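You operate a simulated robot arm through the tools that you are given. There is no shell and no other tool.

The job below is to be done with a simulated robot arm. You get a single attempt, and the scene is never put back.

JOB
Switch on drive shelf A, wait for OK, then start replay server 1 and lock its door.

Only the result counts: the job must be done as asked and must still hold three seconds after the hand-in. Knocking over, shifting, dropping, spilling or breaking anything else fails it.

ROBOT AND FRAMES
A 7-joint arm with a two-finger parallel gripper on a trunk, on a base that moves. Base frame: it is fixed to the floor where the robot stands at the start and does not move with it; the origin is under the middle of the robot, x ahead of it, y to its left, z up. Readings come in m, rad, newtons and seconds.
It reaches about 1.524 m from its shoulder. Its first joint turns from -2.601 to 2.601 rad. Places, roughly: catch of server one [1.3, -0.3, 0.7]; door of server one [1.3, -0.2, 0.6]; drive shelf with white tape [1.4, -0.2, 1.2]; power button of server one [1.4, -0.2, 0.6]; replay server one [1.4, -0.2, 0.6]; switch of the shelf with white tape [1.3, 0, 1.2]. Payload 3.5 kg.
Tool frame: the origin (TCP) lies between the finger pads and is the grasp point; the fingertips stand 0.023 m ahead of it; z points along the fingers, y is the line along which they close. The gripper opens to 0.094 m. The fingers are 0.038 m wide and 0.01 m thick; the gripper's body (0.054 by 0.096 m) begins 0.039 m behind the TCP.
Orientation is that of the tool frame in the base frame, as [roll, pitch, yaw] about the fixed x, y, z axes, in that order (R = Rz(yaw) Ry(pitch) Rx(roll)). With the fingers straight down and closing along the base's y, the tool's x points along the base's -x, its y along +y and its z along -z.

CONTROLS
- The arm moves only by the tool arm_command. Its argument "rows" is a list of rows, each a list of 7 numbers: the turn, a rotation vector about the tool's x, y, z in units of 5 degrees (1.0 is 5 degrees), then the shift along the tool's x, y, z in units of 50 mm (1.0 is 50 mm), then the opening in per cent of the stroke, from 0 (shut) to 100 (fully open). In form: [[rx, ry, rz, tx, ty, tz, fingers], ...]. A call has 1 to 20 rows; each row shifts and turns the commanded pose from where the row before left it, along the tool's axes as they then stand. A call with a number of a shift or a turn outside -1 to 1 is refused whole. Rows are played at 5 a second. More than 0.05 m and 0.15 rad between two rows, or a gripper value outside its range, and nothing of the call is played. A pose out of reach is approached as far as the arm can. The call stops where the force on the tool passes 70 N (or 10 N more than at its start, if that is more) or the arm is blocked; 0.2 s more then pass. Each finger travels about 0.153 m/s and halts on what it meets, pressing with about 41 N; the grip force reading is that of the motor and also rises with nothing between the fingers. The clock runs only during rows and for 0.2 s after the last one: add rows that do not move to give the fingers time. It gives the time, the measured TCP pose, the force on the tool (base axes), the opening and the grip force at its end, in the units of the frame above (readings bear some noise), with the torque about the TCP (base axes, N m) and any sound that the robot's microphone picked up, and new pictures: "views" is both (left out), scene, wrist or none.
- Cameras (640 x 400 px; columns grow to the right, rows downward): "scene" is now at [-0.2392, 0.1693, 1.2874]; the picture's right is [-0.22, -0.98, 0.00], its down [-0.38, 0.08, -0.92] and it looks along [0.90, -0.20, -0.39] (base axes); focal length 255 px, centre (320, 200). "wrist" rides on the gripper at [0.086, 0.016, -0.074] in the tool frame; the picture's right is [-0.18, 0.98, 0.00], its down [-0.58, -0.11, -0.81] and it looks along [-0.79, -0.15, 0.59] (tool axes); focal length 243 px, centre (320, 200). There is no depth. A picture from a camera that has moved, and an enlarged one, comes with that camera's place and axes in the base frame and with its lens.
- steer(legs): drives the robot by 1 to 6 legs, each [ahead, left, turn to the left] in m, m and rad, along the robot's own axes; the way and the turn of a leg run together, so that a leg with both is an arc; at most 1.5 m and 3.142 rad a leg. The arm and the cameras ride along, it lands a little off, and it stops where it bumps. It gives what a move gives, and a new picture of the scene camera.
- aim_head(pan, tilt): turns the head with the scene camera to pan (to the left, within 2.496 rad either way) and tilt (down, from -0.506 to 1.204), counted from straight ahead of the robot. It gives what a move gives, and a new picture of the scene camera.
- zoom(camera, box): a new picture of the part [left, top, right, bottom] of that camera's present view, enlarged. The clock stands still meanwhile.
- hand_in(): hands the job in; it is judged then, once.

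Places have to be worked out from the pictures, the camera data and where the tool is seen. Open the gripper and draw the arm clear of the work before you hand the job in, unless the task says otherwise.

The tools are called as name(argument=value, ...) on one line, values as JSON. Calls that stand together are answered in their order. arm_command: Moves the arm, as the interface text tells. Its arguments: {"type":"object","properties":{"rows":{"type":"array"},"views":{"type":"string","enum":["both","scene","wrist","none"]}},"required":["rows"]} The other tools are called the same way: steer (legs) drives the base; aim_head (pan, tilt) turns the head that bears the scene camera; zoom (camera, box) takes an enlarged picture of a part of a camera's view; hand_in () hands the job in.

At the start:

```text
time: 0.0
ee_pos: [0.6896, -0.3912, 0.9998]
ee_rot: [3.141, -0.002, -3.14]
ft_force: [-0.1, -0.9, 0.9]
moment: [0.0, 0.04, -0.01]
grip_width: 0.094
grip_force: 0.1
robot x, y, heading: [0.0, -0.0038, -0.008]
head pan, tilt (commanded): [-0.22, 0.396]
```

scene: 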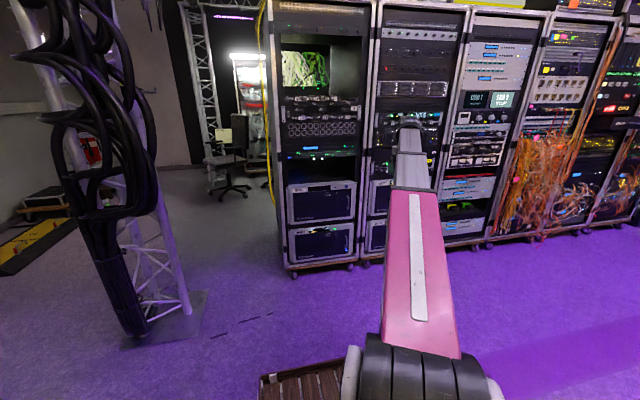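
wrist: 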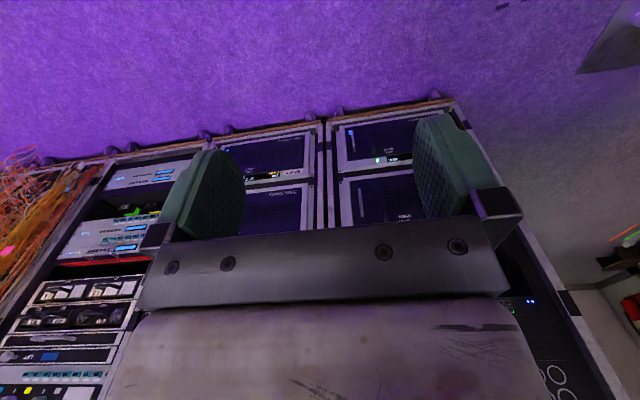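

The scene shows a row of racks ahead, with the arm between. I'll enlarge parts of the scene picture to find the shelf with white tape, the server, its catch and its button.

zoom(camera="scene", box=[260, 0, 400, 90])

zoom(camera="scene", box=[260, 80, 400, 170])

zoom(camera="scene", box=[270, 160, 420, 280])

zoom(camera="scene", box=[360, 0, 480, 130])

zoom(camera="wrist", box=[180, 80, 460, 250])

```text
4.44 times, centred on (330, 45) of scene
camera zoom: at [-0.2392, 0.1693, 1.2874], right [-0.22, -0.98, 0.0], down [-0.38, 0.08, -0.92], along [0.9, -0.2, -0.39], focal length 1134 px, centre (276, 889)
```

zoom: 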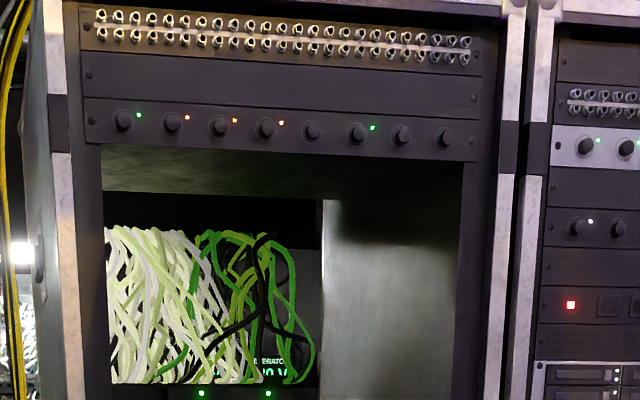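

```text
4.44 times, centred on (330, 125) of scene
camera zoom: at [-0.2392, 0.1693, 1.2874], right [-0.22, -0.98, 0.0], down [-0.38, 0.08, -0.92], along [0.9, -0.2, -0.39], focal length 1134 px, centre (276, 533)
```

zoom: 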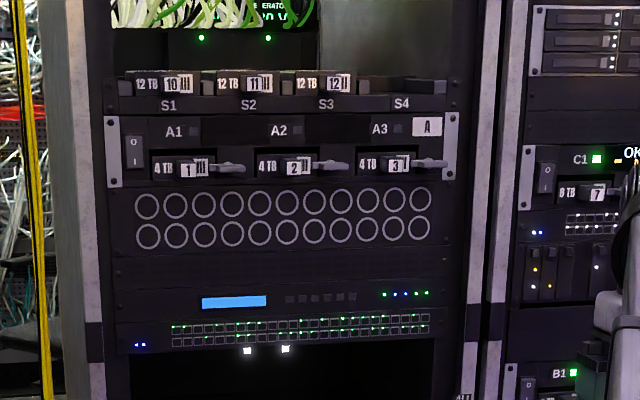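

```text
3.33 times, centred on (345, 220) of scene
camera zoom: at [-0.2392, 0.1693, 1.2874], right [-0.22, -0.98, 0.0], down [-0.38, 0.08, -0.92], along [0.9, -0.2, -0.39], focal length 850 px, centre (237, 133)
```

zoom: 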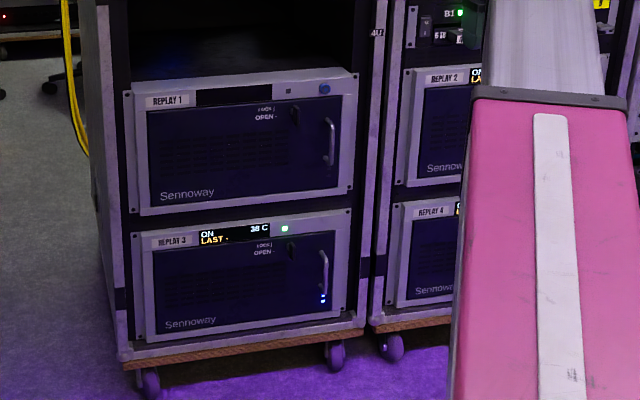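

```text
3.08 times, centred on (420, 65) of scene
camera zoom: at [-0.2392, 0.1693, 1.2874], right [-0.22, -0.98, 0.0], down [-0.38, 0.08, -0.92], along [0.9, -0.2, -0.39], focal length 785 px, centre (12, 615)
```

zoom: 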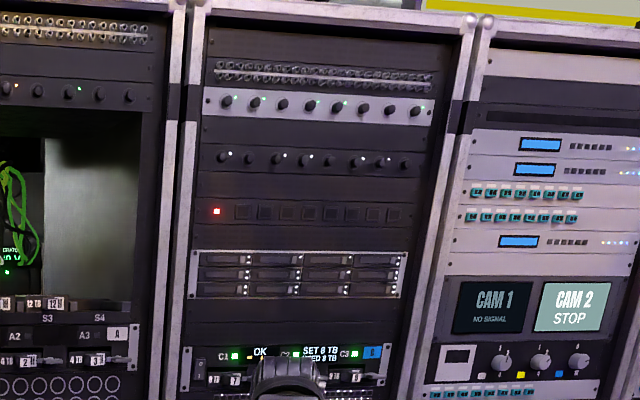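

```text
2.29 times, centred on (320, 165) of wrist
camera zoom: at [0.6029, -0.3747, 1.0745], right [0.18, 0.98, 0.0], down [0.58, -0.11, 0.81], along [0.79, -0.15, -0.59], focal length 555 px, centre (320, 280)
```

zoom: 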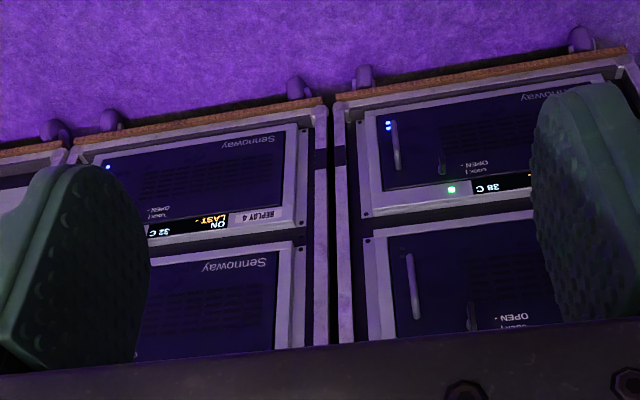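

Shelf A is in the left rack with a rocker switch at its left; Replay 1 sits below it. I'll enlarge both further to read the details.

zoom(camera="scene", box=[280, 92, 364, 144])

zoom(camera="scene", box=[335, 180, 381, 209])

zoom(camera="scene", box=[335, 220, 381, 249])

zoom(camera="scene", box=[282, 100, 322, 125])

zoom(camera="scene", box=[366, 100, 430, 140])

```text
7.62 times, centred on (322, 118) of scene
camera zoom: at [-0.2392, 0.1693, 1.2874], right [-0.22, -0.98, 0.0], down [-0.38, 0.08, -0.92], along [0.9, -0.2, -0.39], focal length 1943 px, centre (305, 825)
```

zoom: 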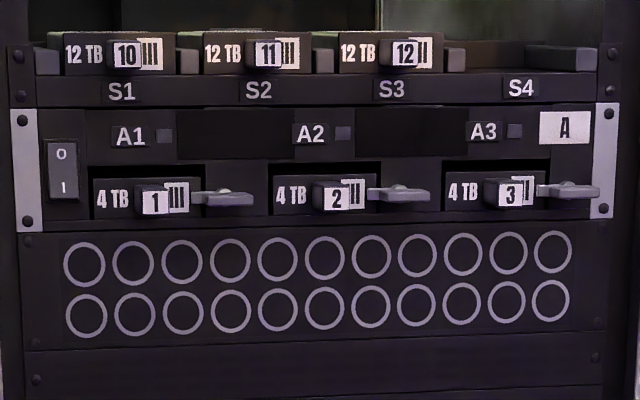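

```text
13.79 times, centred on (358, 194) of scene
camera zoom: at [-0.2392, 0.1693, 1.2874], right [-0.22, -0.98, 0.0], down [-0.38, 0.08, -0.92], along [0.9, -0.2, -0.39], focal length 3518 px, centre (-204, 276)
```

zoom: 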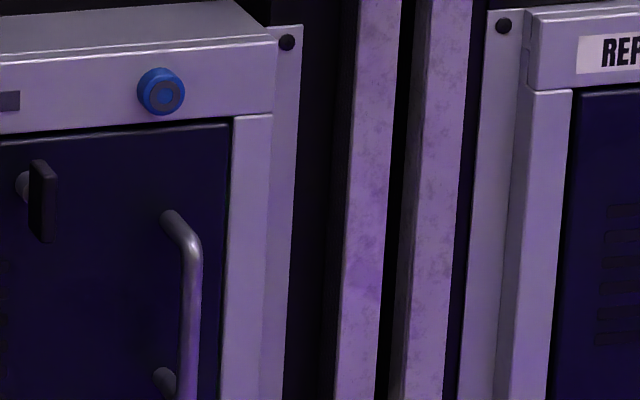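

```text
13.79 times, centred on (358, 234) of scene
camera zoom: at [-0.2392, 0.1693, 1.2874], right [-0.22, -0.98, 0.0], down [-0.38, 0.08, -0.92], along [0.9, -0.2, -0.39], focal length 3518 px, centre (-204, -276)
```

zoom: 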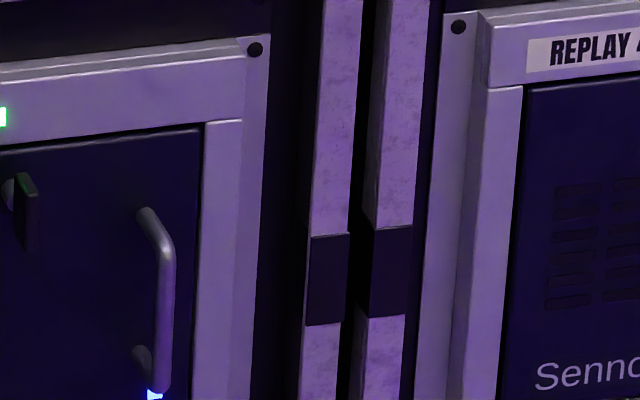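

```text
16.00 times, centred on (302, 112) of scene
camera zoom: at [-0.2392, 0.1693, 1.2874], right [-0.22, -0.98, 0.0], down [-0.38, 0.08, -0.92], along [0.9, -0.2, -0.39], focal length 4081 px, centre (608, 1600)
```

zoom: 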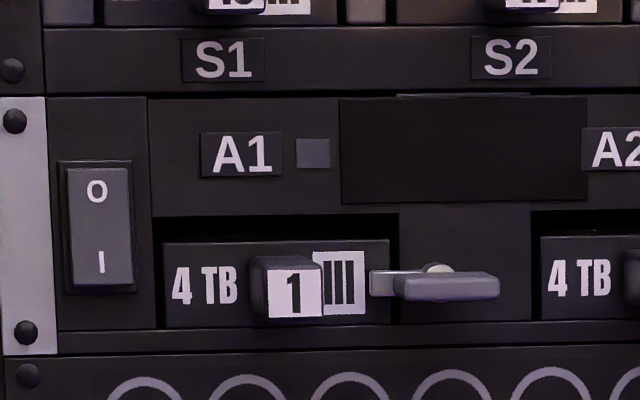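

```text
10.00 times, centred on (398, 120) of scene
camera zoom: at [-0.2392, 0.1693, 1.2874], right [-0.22, -0.98, 0.0], down [-0.38, 0.08, -0.92], along [0.9, -0.2, -0.39], focal length 2550 px, centre (-460, 1000)
```

zoom: 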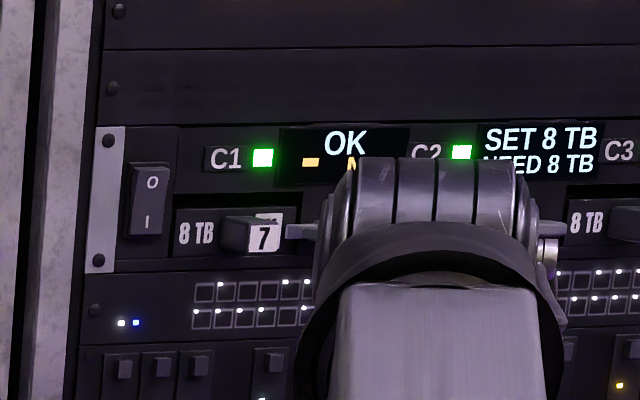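

Replay 1's catch seems upright and its blue button sticks out at top right. I'll check the surroundings by looking down with the head, and enlarge the wrist view of the server.

aim_head(pan=0.0, tilt=0.9)

zoom(camera="wrist", box=[335, 160, 425, 220])

```text
time: 0.9
ee_pos: [0.6891, -0.3915, 0.9999]
ee_rot: [-3.141, -0.001, -3.141]
ft_force: [0.0, -0.3, 0.3]
moment: [-0.02, 0.02, -0.02]
grip_width: 0.094
grip_force: 0.0
robot x, y, heading: [0.0022, -0.0003, -0.003]
head pan, tilt (commanded): [0.0, 0.901]
camera scene: at [-0.2541, 0.1895, 1.2442], right [0.0, -1.0, 0.0], down [-0.78, 0.0, -0.62], along [0.62, 0.0, -0.78], focal length 255 px, centre (320, 200)
```

scene: 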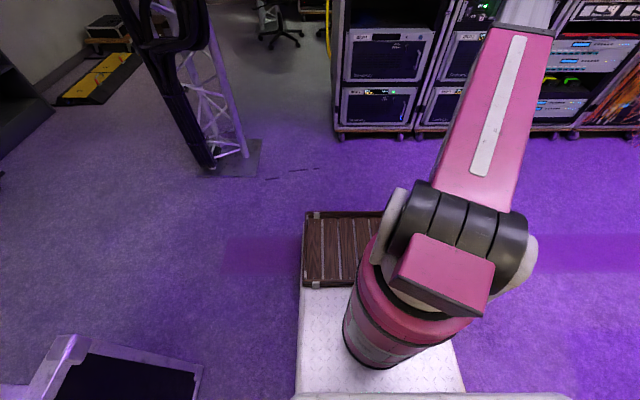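

```text
6.67 times, centred on (380, 190) of wrist
camera zoom: at [0.6029, -0.3747, 1.0745], right [0.18, 0.98, 0.0], down [0.58, -0.11, 0.81], along [0.79, -0.15, -0.59], focal length 1618 px, centre (-80, 267)
```

zoom: 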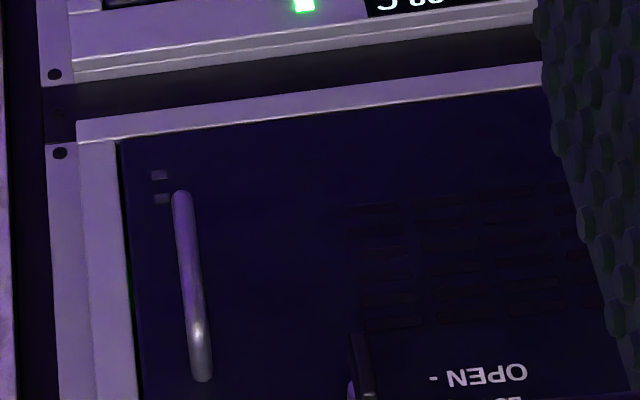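

Replay 1's door shows a catch near the legend "LOCK | / OPEN –", and by the listed places the power button lies behind that door. First the shelf: the rocker is at about (1.3, 0.01, 1.18). I turn the gripper to point ahead, shut, in front of it.

aim_head(pan=-0.1, tilt=0.3)

arm_command(rows=[[0, -1, 0, -0.296, 0.444, -0.154, 0], [0, -1, 0, -0.308, 0.444, -0.128, 0], [0, -1, 0, -0.318, 0.444, -0.1, 0], [0, -1, 0, -0.326, 0.444, -0.072, 0], [0, -1, 0, -0.331, 0.444, -0.044, 0], [0, -1, 0, -0.333, 0.444, -0.015, 0], [0, -1, 0, -0.333, 0.444, 0.014, 0], [0, -1, 0, -0.331, 0.444, 0.043, 0], [0, -1, 0, -0.326, 0.444, 0.072, 0], [0, -1, 0, -0.318, 0.444, 0.1, 0], [0, -1, 0, -0.308, 0.444, 0.127, 0], [0, -1, 0, -0.296, 0.444, 0.154, 0], [0, -1, 0, -0.282, 0.444, 0.179, 0], [0, -1, 0, -0.265, 0.444, 0.203, 0], [0, -1, 0, -0.246, 0.444, 0.225, 0], [0, -1, 0, -0.225, 0.444, 0.246, 0], [0, -1, 0, -0.203, 0.444, 0.264, 0], [0, -1, 0, -0.18, 0.444, 0.281, 0]])

```text
time: 1.9
ee_pos: [0.688, -0.3899, 0.9999]
ee_rot: [-3.141, 0.0, -3.141]
ft_force: [-0.2, 0.5, -0.7]
moment: [0.0, -0.03, 0.01]
grip_width: 0.0939
grip_force: 0.1
robot x, y, heading: [0.0021, -0.0024, -0.003]
head pan, tilt (commanded): [-0.099, 0.3]
camera scene: at [-0.2367, 0.1803, 1.2963], right [-0.1, -1.0, 0.0], down [-0.29, 0.03, -0.95], along [0.95, -0.09, -0.3], focal length 255 px, centre (320, 200)
```

scene: 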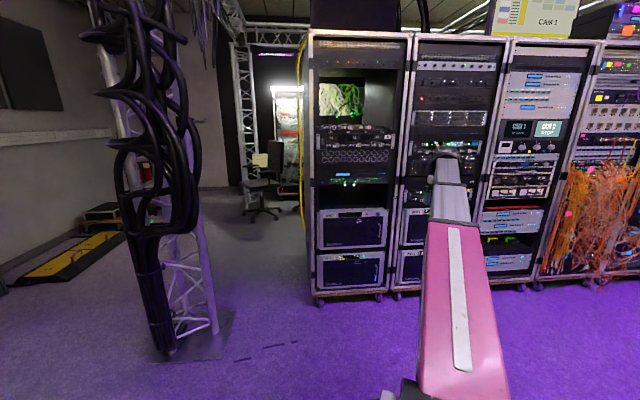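

```text
time: 5.7
ee_pos: [0.9567, 0.0083, 1.139]
ee_rot: [0.227, 1.569, 0.228]
ft_force: [-0.2, 0.3, -0.3]
moment: [0.0, 0.0, -0.03]
grip_width: 0.0
grip_force: 41.0
robot x, y, heading: [-0.0026, 0.0004, 0.002]
head pan, tilt (commanded): [-0.099, 0.3]
camera scene: at [-0.2367, 0.1804, 1.2964], right [-0.1, -0.99, 0.0], down [-0.29, 0.03, -0.96], along [0.95, -0.1, -0.3], focal length 255 px, centre (320, 200)
camera wrist: at [0.882, 0.0243, 1.0529], right [0.0, 0.98, 0.18], down [-0.81, -0.11, 0.58], along [0.59, -0.15, 0.79], focal length 243 px, centre (320, 200)
```

scene: 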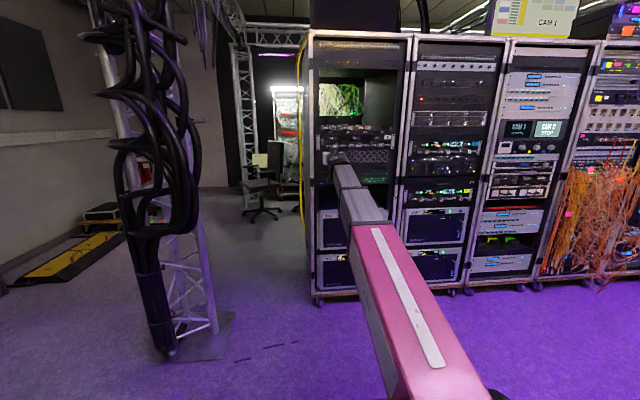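
wrist: 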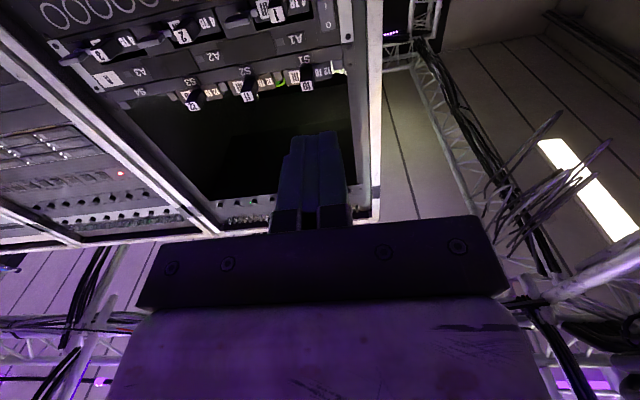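

The gripper points ahead at (0.957, 0.008, 1.139). I'll enlarge the rocker from both cameras to triangulate it.

zoom(camera="wrist", box=[272, 0, 368, 60])

zoom(camera="scene", box=[305, 115, 369, 155])

```text
6.67 times, centred on (320, 30) of wrist
camera zoom: at [0.882, 0.0243, 1.0529], right [0.0, 0.98, 0.18], down [-0.81, -0.11, 0.58], along [0.59, -0.15, 0.79], focal length 1618 px, centre (320, 1333)
```

zoom: 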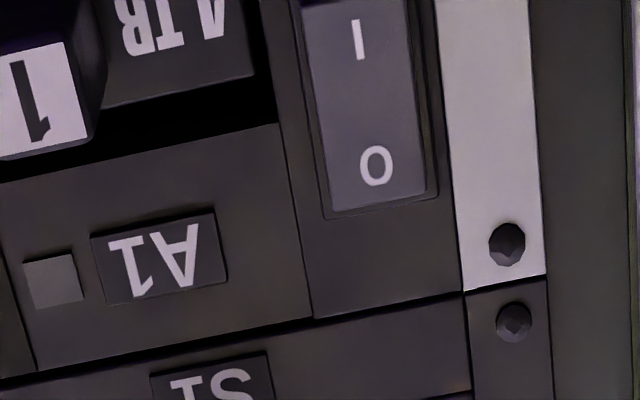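

```text
10.00 times, centred on (337, 135) of scene
camera zoom: at [-0.2367, 0.1804, 1.2964], right [-0.1, -0.99, 0.0], down [-0.29, 0.03, -0.96], along [0.95, -0.1, -0.3], focal length 2550 px, centre (150, 850)
```

zoom: 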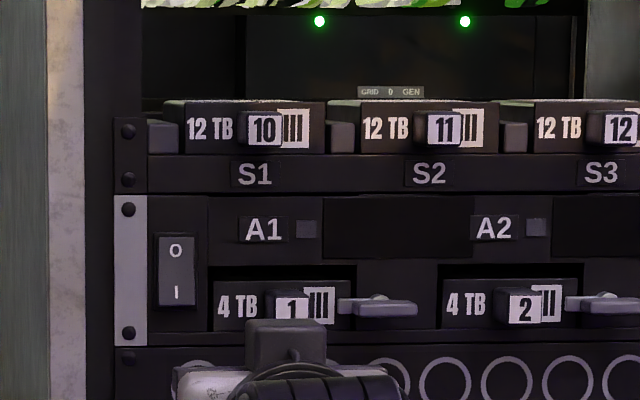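

Both views agree: the rocker's "O" is at (1.305, 0.010, 1.189) and its "I" at (1.305, 0.010, 1.164). I tilt the fingers 20° downward so one upper edge leads, and come to about 3 cm in front of the "I".

arm_command(rows=[[0, 1, 0, 0, 0, 0, 0], [0, 1, 0, 0, 0, 0, 0], [0, 1, 0, 0, 0, 0, 0], [0, 1, 0, 0, 0, 0, 0], [0, 0, 0, -0.316, 0.006, 0.752, 0], [0, 0, 0, -0.316, 0.006, 0.752, 0], [0, 0, 0, -0.316, 0.006, 0.752, 0], [0, 0, 0, -0.316, 0.006, 0.752, 0], [0, 0, 0, -0.316, 0.006, 0.752, 0], [0, 0, 0, -0.316, 0.006, 0.752, 0], [0, 0, 0, -0.316, 0.006, 0.752, 0], [0, 0, 0, 0, 0, 0, 0]])

```text
time: 8.3
ee_pos: [1.2427, 0.0117, 1.1542]
ee_rot: [-3.14, 1.222, 3.142]
ft_force: [-1.0, 1.0, -0.1]
moment: [0.0, -0.01, -0.01]
grip_width: 0.0002
grip_force: 40.7
robot x, y, heading: [-0.0026, 0.0021, -0.0]
head pan, tilt (commanded): [-0.099, 0.3]
camera scene: at [-0.2367, 0.1803, 1.2964], right [-0.1, -1.0, 0.0], down [-0.29, 0.03, -0.96], along [0.95, -0.09, -0.3], focal length 255 px, centre (320, 200)
camera wrist: at [1.1425, 0.0273, 1.0974], right [0.06, 0.98, 0.17], down [-0.56, -0.11, 0.82], along [0.83, -0.15, 0.54], focal length 243 px, centre (320, 200)
```

scene: 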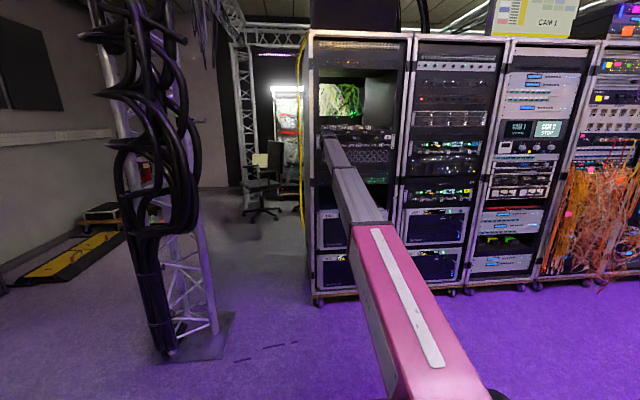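
wrist: 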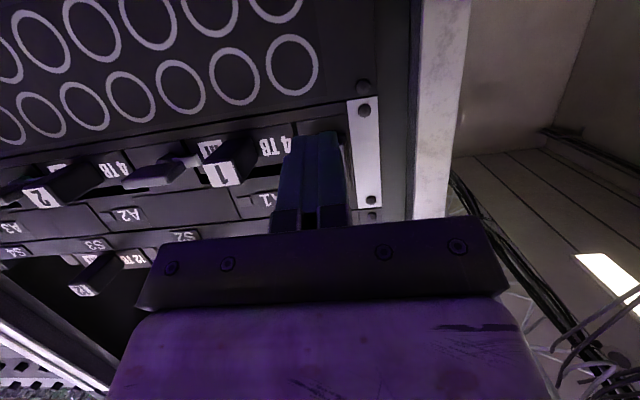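

The finger is about 3 cm from the rocker. I'll check its lateral alignment against the ear and drive before pressing.

zoom(camera="wrist", box=[240, 90, 400, 190])

zoom(camera="scene", box=[305, 120, 353, 150])

```text
4.00 times, centred on (320, 140) of wrist
camera zoom: at [1.1425, 0.0273, 1.0974], right [0.06, 0.98, 0.17], down [-0.56, -0.11, 0.82], along [0.83, -0.15, 0.54], focal length 970 px, centre (320, 440)
```

zoom: 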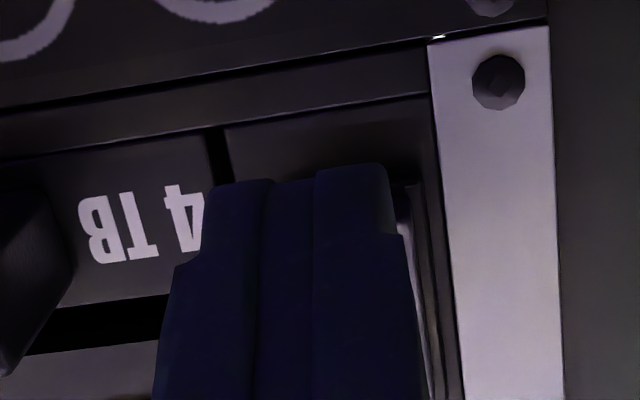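

```text
13.33 times, centred on (329, 135) of scene
camera zoom: at [-0.2367, 0.1803, 1.2964], right [-0.1, -1.0, 0.0], down [-0.29, 0.03, -0.96], along [0.95, -0.09, -0.3], focal length 3400 px, centre (200, 1067)
```

zoom: 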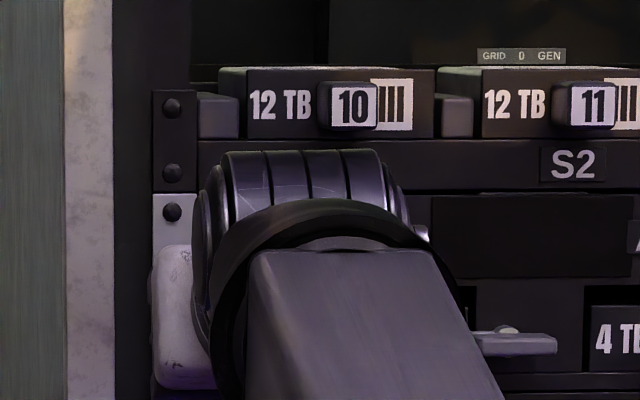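

Alignment looks fine (finger between the ear and the drive). I press ahead in small steps; the call stops on force.

arm_command(rows=[[0, 0, 0, -0.034, 0, 0.094, 0], [0, 0, 0, -0.034, 0, 0.094, 0], [0, 0, 0, -0.034, 0, 0.094, 0], [0, 0, 0, -0.034, 0, 0.094, 0], [0, 0, 0, -0.034, 0, 0.094, 0], [0, 0, 0, -0.034, 0, 0.094, 0]])

```text
time: 9.7
ee_pos: [1.2709, 0.0115, 1.152]
ee_rot: [-3.142, 1.223, 3.141]
ft_force: [0.6, 0.5, 0.3]
moment: [-0.01, 0.02, 0.01]
grip_width: 0.0
grip_force: 41.2
robot x, y, heading: [-0.0032, -0.0002, -0.004]
head pan, tilt (commanded): [-0.099, 0.3]
camera scene: at [-0.2367, 0.1803, 1.2964], right [-0.1, -1.0, 0.0], down [-0.29, 0.03, -0.96], along [0.95, -0.09, -0.3], focal length 255 px, centre (320, 200)
camera wrist: at [1.1715, 0.0276, 1.0967], right [0.06, 0.98, 0.17], down [-0.56, -0.11, 0.82], along [0.83, -0.15, 0.54], focal length 243 px, centre (320, 200)
```

scene: 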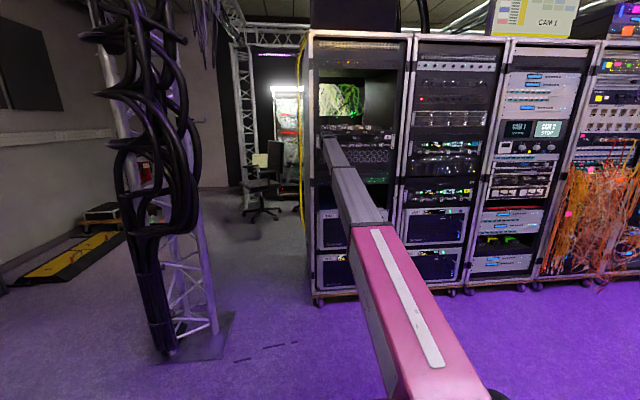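
wrist: 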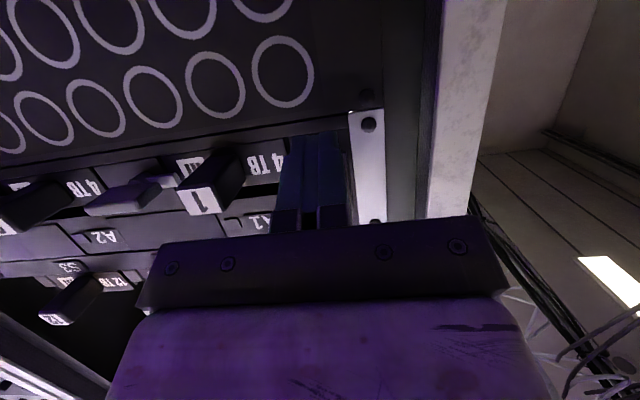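

No contact yet with the edge at x≈1.299. I continue in smaller steps.

arm_command(rows=[[0, 0, 0, -0.022, 0, 0.056, 0], [0, 0, 0, -0.022, 0, 0.056, 0], [0, 0, 0, -0.022, 0, 0.056, 0], [0, 0, 0, -0.022, 0, 0.056, 0]])

```text
time: 10.8
ee_pos: [1.2737, 0.0113, 1.1516]
ee_rot: [-3.141, 1.217, -3.141]
ft_force: [-13.1, -0.5, 4.1]
moment: [0.02, -0.25, 0.01]
grip_width: 0.0
grip_force: 40.9
robot x, y, heading: [0.0035, -0.0002, -0.001]
head pan, tilt (commanded): [-0.099, 0.3]
stopped in row 4: the force on the tool passed its limit at 73 N (the readings are from after the stop); the commanded pose is now the measured one
camera scene: at [-0.2384, 0.1803, 1.2963], right [-0.1, -1.0, 0.0], down [-0.29, 0.03, -0.96], along [0.95, -0.09, -0.3], focal length 255 px, centre (320, 200)
camera wrist: at [1.1749, 0.0272, 1.0967], right [0.06, 0.98, 0.17], down [-0.55, -0.11, 0.83], along [0.83, -0.15, 0.54], focal length 243 px, centre (320, 200)
```

scene: 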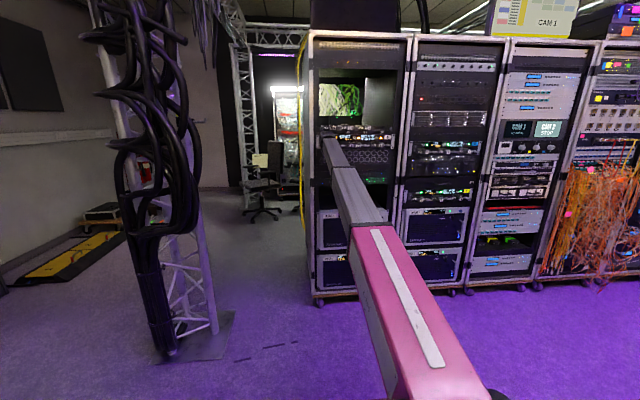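
wrist: 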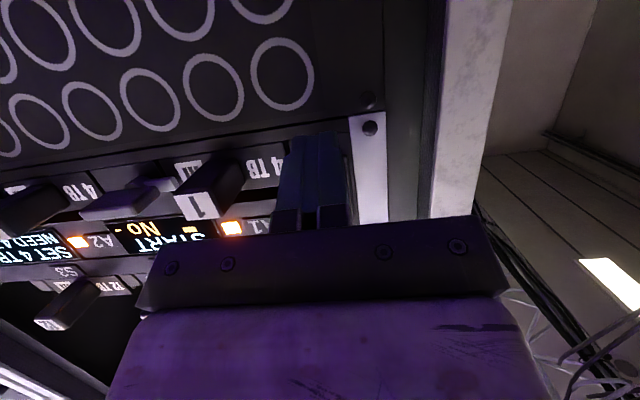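

The shelf lit up: "START", "SET 4 TB / NEED 4 TB", amber lamps. I draw back straight and watch the display.

arm_command(rows=[[0, 0, 0, 0.205, 0, -0.564, 0], [0, 0, 0, 0.205, 0, -0.564, 0], [0, 0, 0, 0.205, 0, -0.564, 0], [0, 0, 0, 0.205, 0, -0.564, 0], [0, 0, 0, 0.205, 0, -0.564, 0], [0, 0, 0, 0.205, 0, -0.564, 0]])

zoom(camera="scene", box=[310, 110, 406, 170])

```text
time: 12.2
ee_pos: [1.0955, 0.0096, 1.1534]
ee_rot: [3.141, 1.214, -3.141]
ft_force: [0.0, 0.0, 0.3]
moment: [0.0, 0.03, 0.0]
grip_width: 0.0
grip_force: 41.1
robot x, y, heading: [-0.0019, 0.0013, 0.001]
head pan, tilt (commanded): [-0.099, 0.3]
camera scene: at [-0.2377, 0.1804, 1.2964], right [-0.1, -1.0, 0.0], down [-0.29, 0.03, -0.96], along [0.95, -0.09, -0.3], focal length 255 px, centre (320, 200)
camera wrist: at [0.9967, 0.0258, 1.0982], right [0.06, 0.98, 0.17], down [-0.55, -0.11, 0.83], along [0.83, -0.15, 0.54], focal length 243 px, centre (320, 200)
```

scene: 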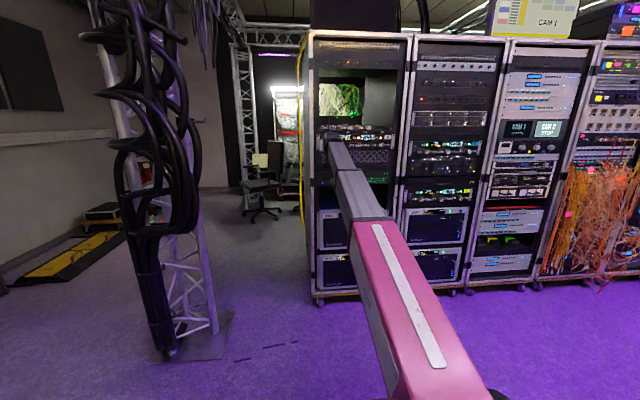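
wrist: 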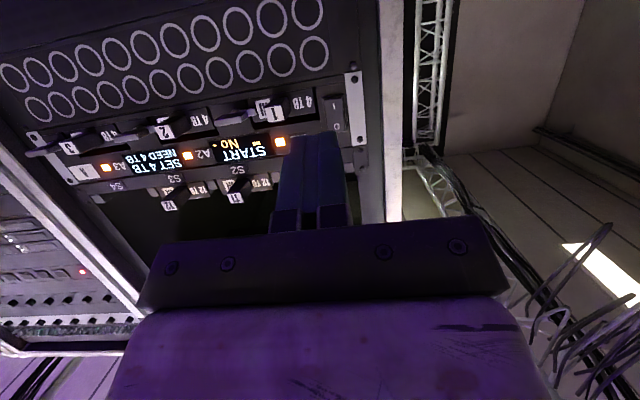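

```text
6.67 times, centred on (358, 140) of scene
camera zoom: at [-0.2377, 0.1804, 1.2964], right [-0.1, -1.0, 0.0], down [-0.29, 0.03, -0.96], along [0.95, -0.09, -0.3], focal length 1700 px, centre (67, 600)
```

zoom: 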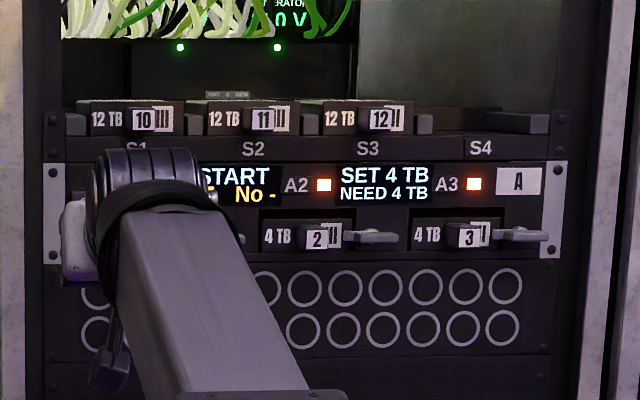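

The shelf shows START, not OK yet. While it boots I move the arm down in front of Replay 1 (well clear of it) to inspect the door.

arm_command(rows=[[0, 0, 0, 0.629, -0.56, 0.027, 0], [0, 0, 0, 0.629, -0.56, 0.027, 0], [0, 0, 0, 0.629, -0.56, 0.027, 0], [0, 0, 0, 0.629, -0.56, 0.027, 0], [0, 0, 0, 0.629, -0.56, 0.027, 0], [0, 0, 0, 0.629, -0.56, 0.027, 0], [0, 0, 0, 0.629, -0.56, 0.027, 0], [0, 0, 0, 0.629, -0.56, 0.027, 0], [0, 0, 0, 0.629, -0.56, 0.027, 0], [0, 0, 0, 0.629, -0.56, 0.027, 0], [0, 1, 0, 0, 0, 0, 0], [0, 1, 0, 0, 0, 0, 0], [0, 1, 0, 0, 0, 0, 0], [0, 1, 0, 0, 0, 0, 0], [0, 1, 0, 0, 0, 0, 0]])

zoom(camera="scene", box=[310, 110, 406, 170])

zoom(camera="wrist", box=[160, 0, 480, 200])

```text
time: 15.4
ee_pos: [1.0005, -0.2705, 0.853]
ee_rot: [-3.141, 0.776, 3.141]
ft_force: [0.1, 0.2, 0.1]
moment: [-0.03, 0.01, 0.0]
grip_width: 0.0
grip_force: 41.0
robot x, y, heading: [-0.0007, -0.0018, -0.002]
head pan, tilt (commanded): [-0.099, 0.3]
camera scene: at [-0.2377, 0.1803, 1.2964], right [-0.1, -1.0, 0.0], down [-0.29, 0.03, -0.96], along [0.95, -0.09, -0.3], focal length 255 px, centre (320, 200)
camera wrist: at [0.8867, -0.2529, 0.846], right [0.13, 0.98, 0.13], down [-0.15, -0.11, 0.98], along [0.98, -0.15, 0.13], focal length 243 px, centre (320, 200)
```

scene: 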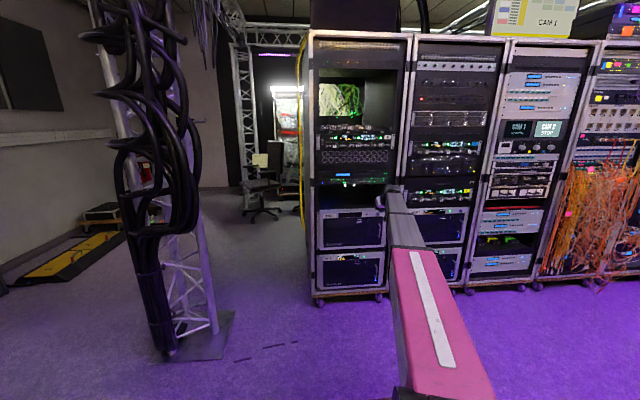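
wrist: 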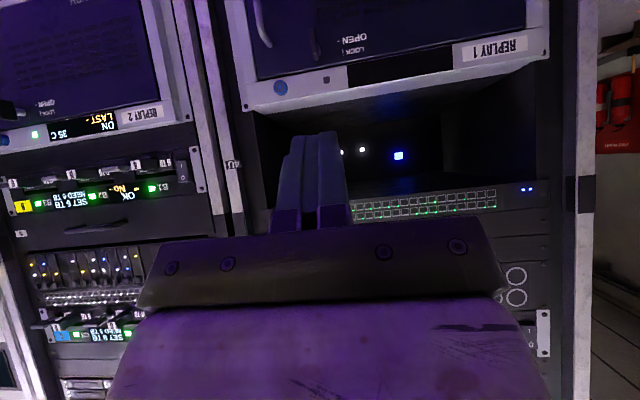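

```text
6.67 times, centred on (358, 140) of scene
camera zoom: at [-0.2377, 0.1803, 1.2964], right [-0.1, -1.0, 0.0], down [-0.29, 0.03, -0.96], along [0.95, -0.09, -0.3], focal length 1700 px, centre (67, 600)
```

zoom: 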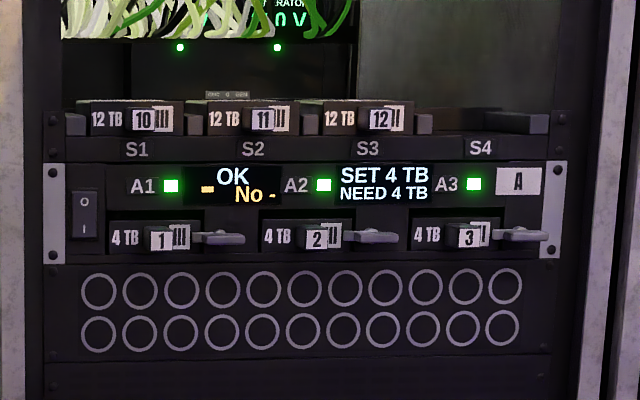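

```text
2.00 times, centred on (320, 100) of wrist
camera zoom: at [0.8867, -0.2529, 0.846], right [0.13, 0.98, 0.13], down [-0.15, -0.11, 0.98], along [0.98, -0.15, 0.13], focal length 485 px, centre (320, 400)
```

zoom: 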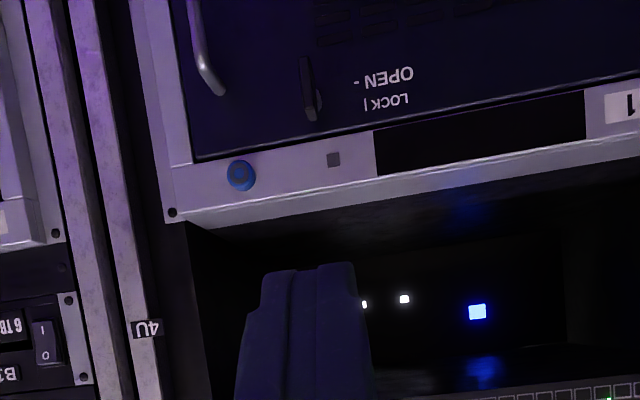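

Shelf A now reads OK with three green lamps. Next I look closely at Replay 1's catch, handle and the blue knob, and compare with Replay 2.

zoom(camera="wrist", box=[240, 0, 368, 80])

zoom(camera="wrist", box=[0, 80, 128, 160])

zoom(camera="scene", box=[314, 200, 394, 250])

zoom(camera="scene", box=[354, 208, 394, 233])

```text
5.00 times, centred on (304, 40) of wrist
camera zoom: at [0.8867, -0.2529, 0.846], right [0.13, 0.98, 0.13], down [-0.15, -0.11, 0.98], along [0.98, -0.15, 0.13], focal length 1213 px, centre (400, 1000)
```

zoom: 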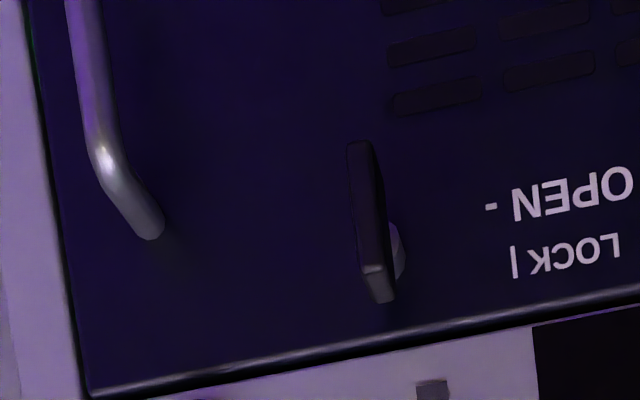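

```text
5.00 times, centred on (64, 120) of wrist
camera zoom: at [0.8867, -0.2529, 0.846], right [0.13, 0.98, 0.13], down [-0.15, -0.11, 0.98], along [0.98, -0.15, 0.13], focal length 1213 px, centre (1600, 600)
```

zoom: 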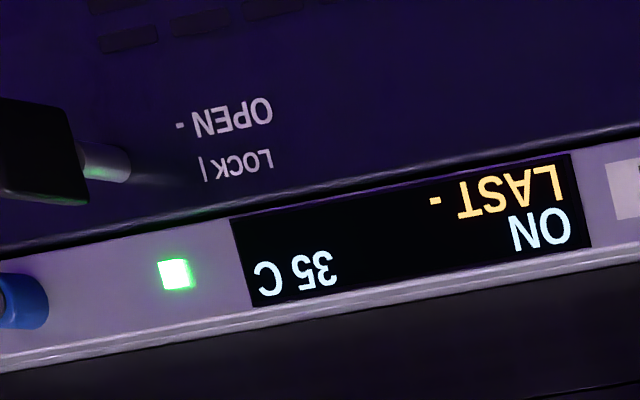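

```text
8.00 times, centred on (354, 225) of scene
camera zoom: at [-0.2377, 0.1803, 1.2964], right [-0.1, -1.0, 0.0], down [-0.29, 0.03, -0.96], along [0.95, -0.09, -0.3], focal length 2040 px, centre (48, 0)
```

zoom: 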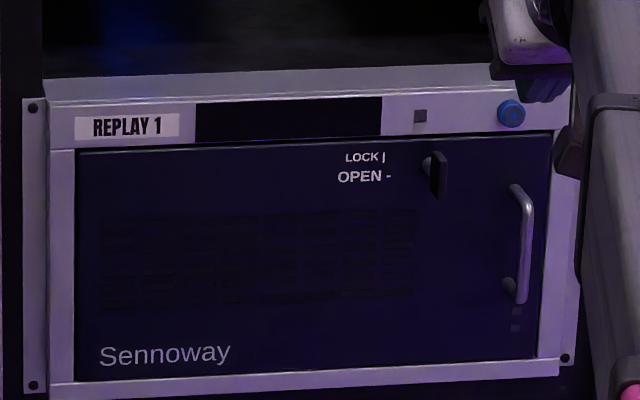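

```text
16.00 times, centred on (374, 220) of scene
camera zoom: at [-0.2377, 0.1803, 1.2964], right [-0.1, -1.0, 0.0], down [-0.29, 0.03, -0.96], along [0.95, -0.09, -0.3], focal length 4081 px, centre (-544, -128)
```

zoom: 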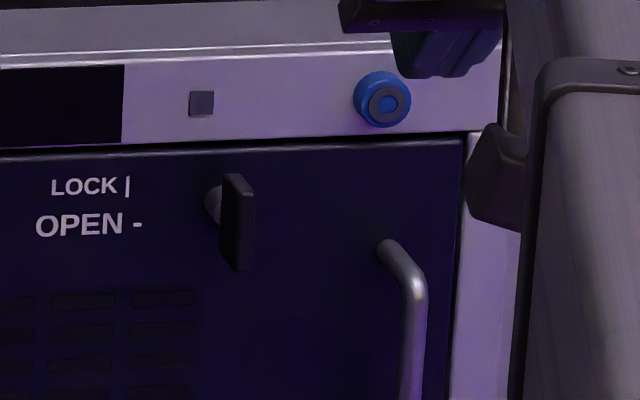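

I'll enlarge the blue knob and Replay 2's counterpart to see whether it's a push button or something else.

zoom(camera="scene", box=[374, 209, 382, 214])

zoom(camera="wrist", box=[264, 75, 296, 95])

zoom(camera="wrist", box=[0, 80, 64, 160])

zoom(camera="wrist", box=[240, 0, 304, 40])

```text
16.00 times, centred on (378, 212) of scene
camera zoom: at [-0.2377, 0.1803, 1.2964], right [-0.1, -1.0, 0.0], down [-0.29, 0.03, -0.96], along [0.95, -0.09, -0.3], focal length 4081 px, centre (-608, 16)
```

zoom: 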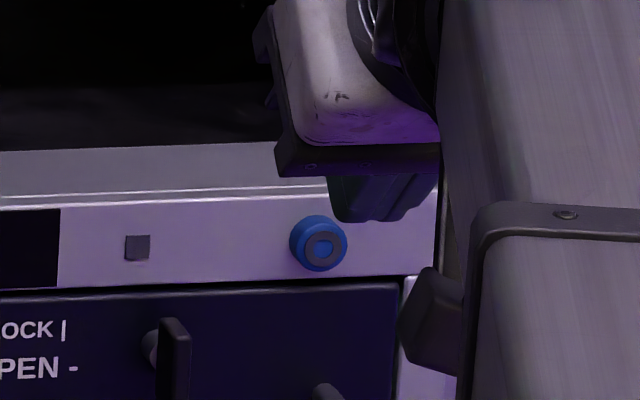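

```text
16.00 times, centred on (280, 85) of wrist
camera zoom: at [0.8867, -0.2529, 0.846], right [0.13, 0.98, 0.13], down [-0.15, -0.11, 0.98], along [0.98, -0.15, 0.13], focal length 3882 px, centre (960, 2040)
```

zoom: 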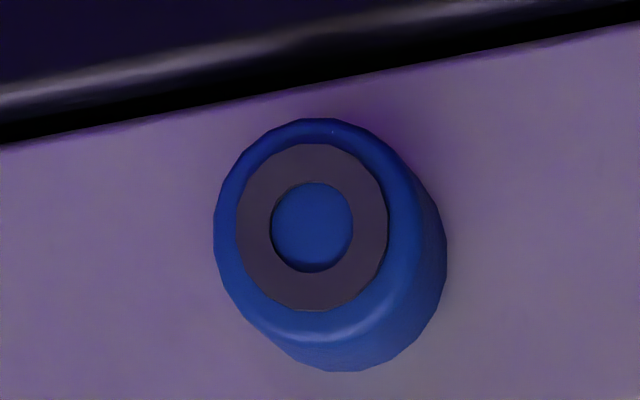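

```text
5.00 times, centred on (32, 120) of wrist
camera zoom: at [0.8867, -0.2529, 0.846], right [0.13, 0.98, 0.13], down [-0.15, -0.11, 0.98], along [0.98, -0.15, 0.13], focal length 1213 px, centre (1760, 600)
```

zoom: 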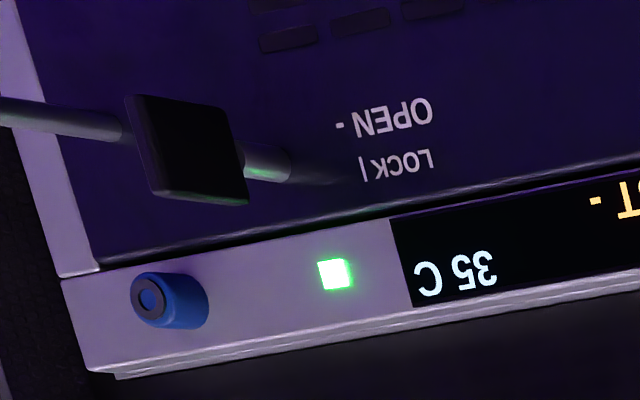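

```text
10.00 times, centred on (272, 20) of wrist
camera zoom: at [0.8867, -0.2529, 0.846], right [0.13, 0.98, 0.13], down [-0.15, -0.11, 0.98], along [0.98, -0.15, 0.13], focal length 2426 px, centre (800, 2000)
```

zoom: 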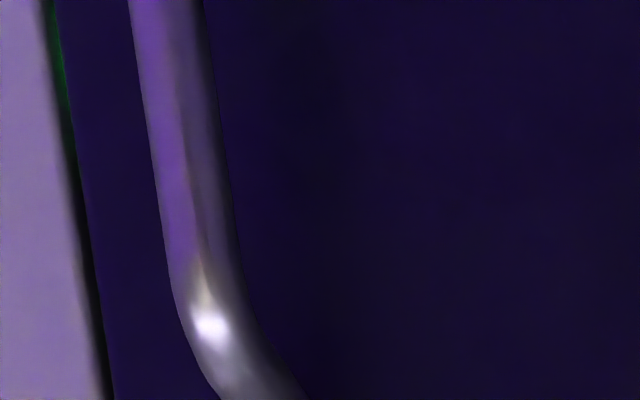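

The catch is a wing plate standing upright (= LOCK), on a shaft, roughly at (1.25, -0.29, 0.67); the handle is a vertical bar to its right. I level the gripper, open it to 60 % and come to about 10 cm in front of the catch.

arm_command(rows=[[0, -1, 0, 0, 0, 0, 60], [0, -1, 0, 0, 0, 0, 60], [0, -1, 0, 0, 0, 0, 60], [0, -1, 0, 0, 0, 0, 60], [0, -1, 0, 0, 0, 0, 60], [0, -1, 0, 0, 0, 0, 60], [0, -1, 0, 0, 0, 0, 60], [0, -1, 0, 0, 0, 0, 60], [0, -1, 0, 0, 0, 0, 60], [0, 0, 0, 0.593, -0.06, 0.433, 60], [0, 0, 0, 0.593, -0.06, 0.433, 60], [0, 0, 0, 0.593, -0.06, 0.433, 60], [0, 0, 0, 0.593, -0.06, 0.433, 60], [0, 0, 0, 0.593, -0.06, 0.433, 60], [0, 0, 0, 0.593, -0.06, 0.433, 60], [0, 0, 0, 0, 0, 0, 60]])

zoom(camera="wrist", box=[160, 0, 480, 200])

zoom(camera="scene", box=[314, 190, 410, 250])

```text
time: 18.9
ee_pos: [1.1294, -0.2857, 0.6743]
ee_rot: [-3.103, 1.567, -3.1]
ft_force: [0.3, -0.6, 0.1]
moment: [0.03, -0.03, 0.0]
grip_width: 0.0565
grip_force: 0.0
robot x, y, heading: [-0.0044, -0.0003, 0.002]
head pan, tilt (commanded): [-0.099, 0.3]
camera scene: at [-0.2377, 0.1803, 1.2964], right [-0.1, -1.0, 0.0], down [-0.29, 0.03, -0.96], along [0.95, -0.09, -0.3], focal length 255 px, centre (320, 200)
camera wrist: at [1.0534, -0.2689, 0.5888], right [0.0, 0.98, 0.18], down [-0.8, -0.11, 0.59], along [0.6, -0.15, 0.79], focal length 243 px, centre (320, 200)
```

scene: 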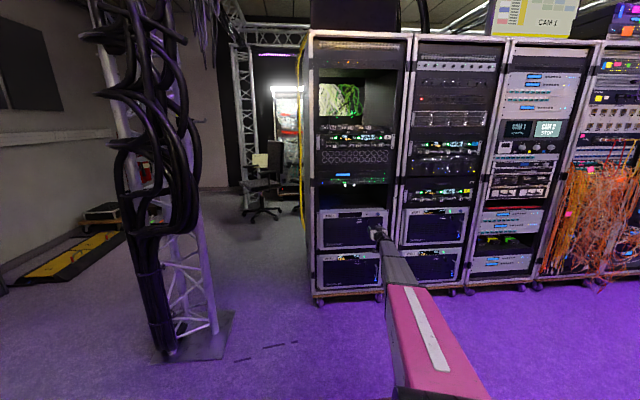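
wrist: 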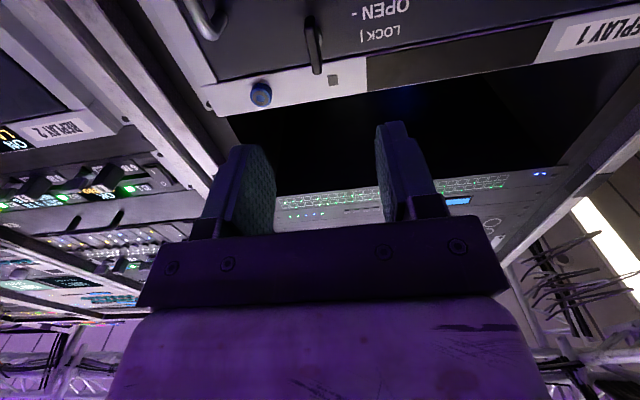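

```text
2.00 times, centred on (320, 100) of wrist
camera zoom: at [1.0534, -0.2689, 0.5888], right [0.0, 0.98, 0.18], down [-0.8, -0.11, 0.59], along [0.6, -0.15, 0.79], focal length 485 px, centre (320, 400)
```

zoom: 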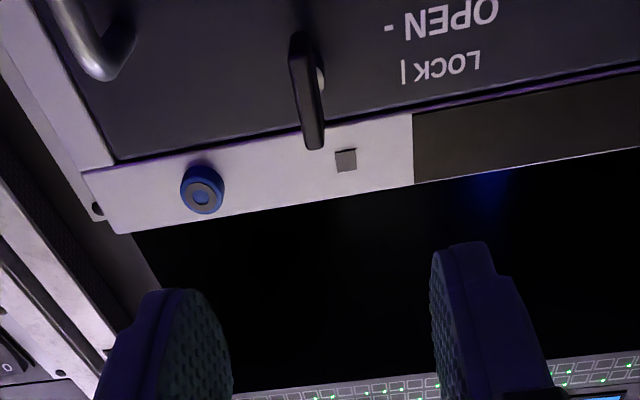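

```text
6.67 times, centred on (362, 220) of scene
camera zoom: at [-0.2377, 0.1803, 1.2964], right [-0.1, -1.0, 0.0], down [-0.29, 0.03, -0.96], along [0.95, -0.09, -0.3], focal length 1700 px, centre (40, 67)
```

zoom: 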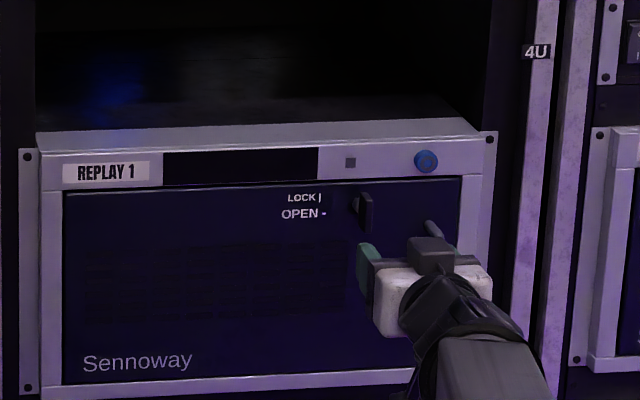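

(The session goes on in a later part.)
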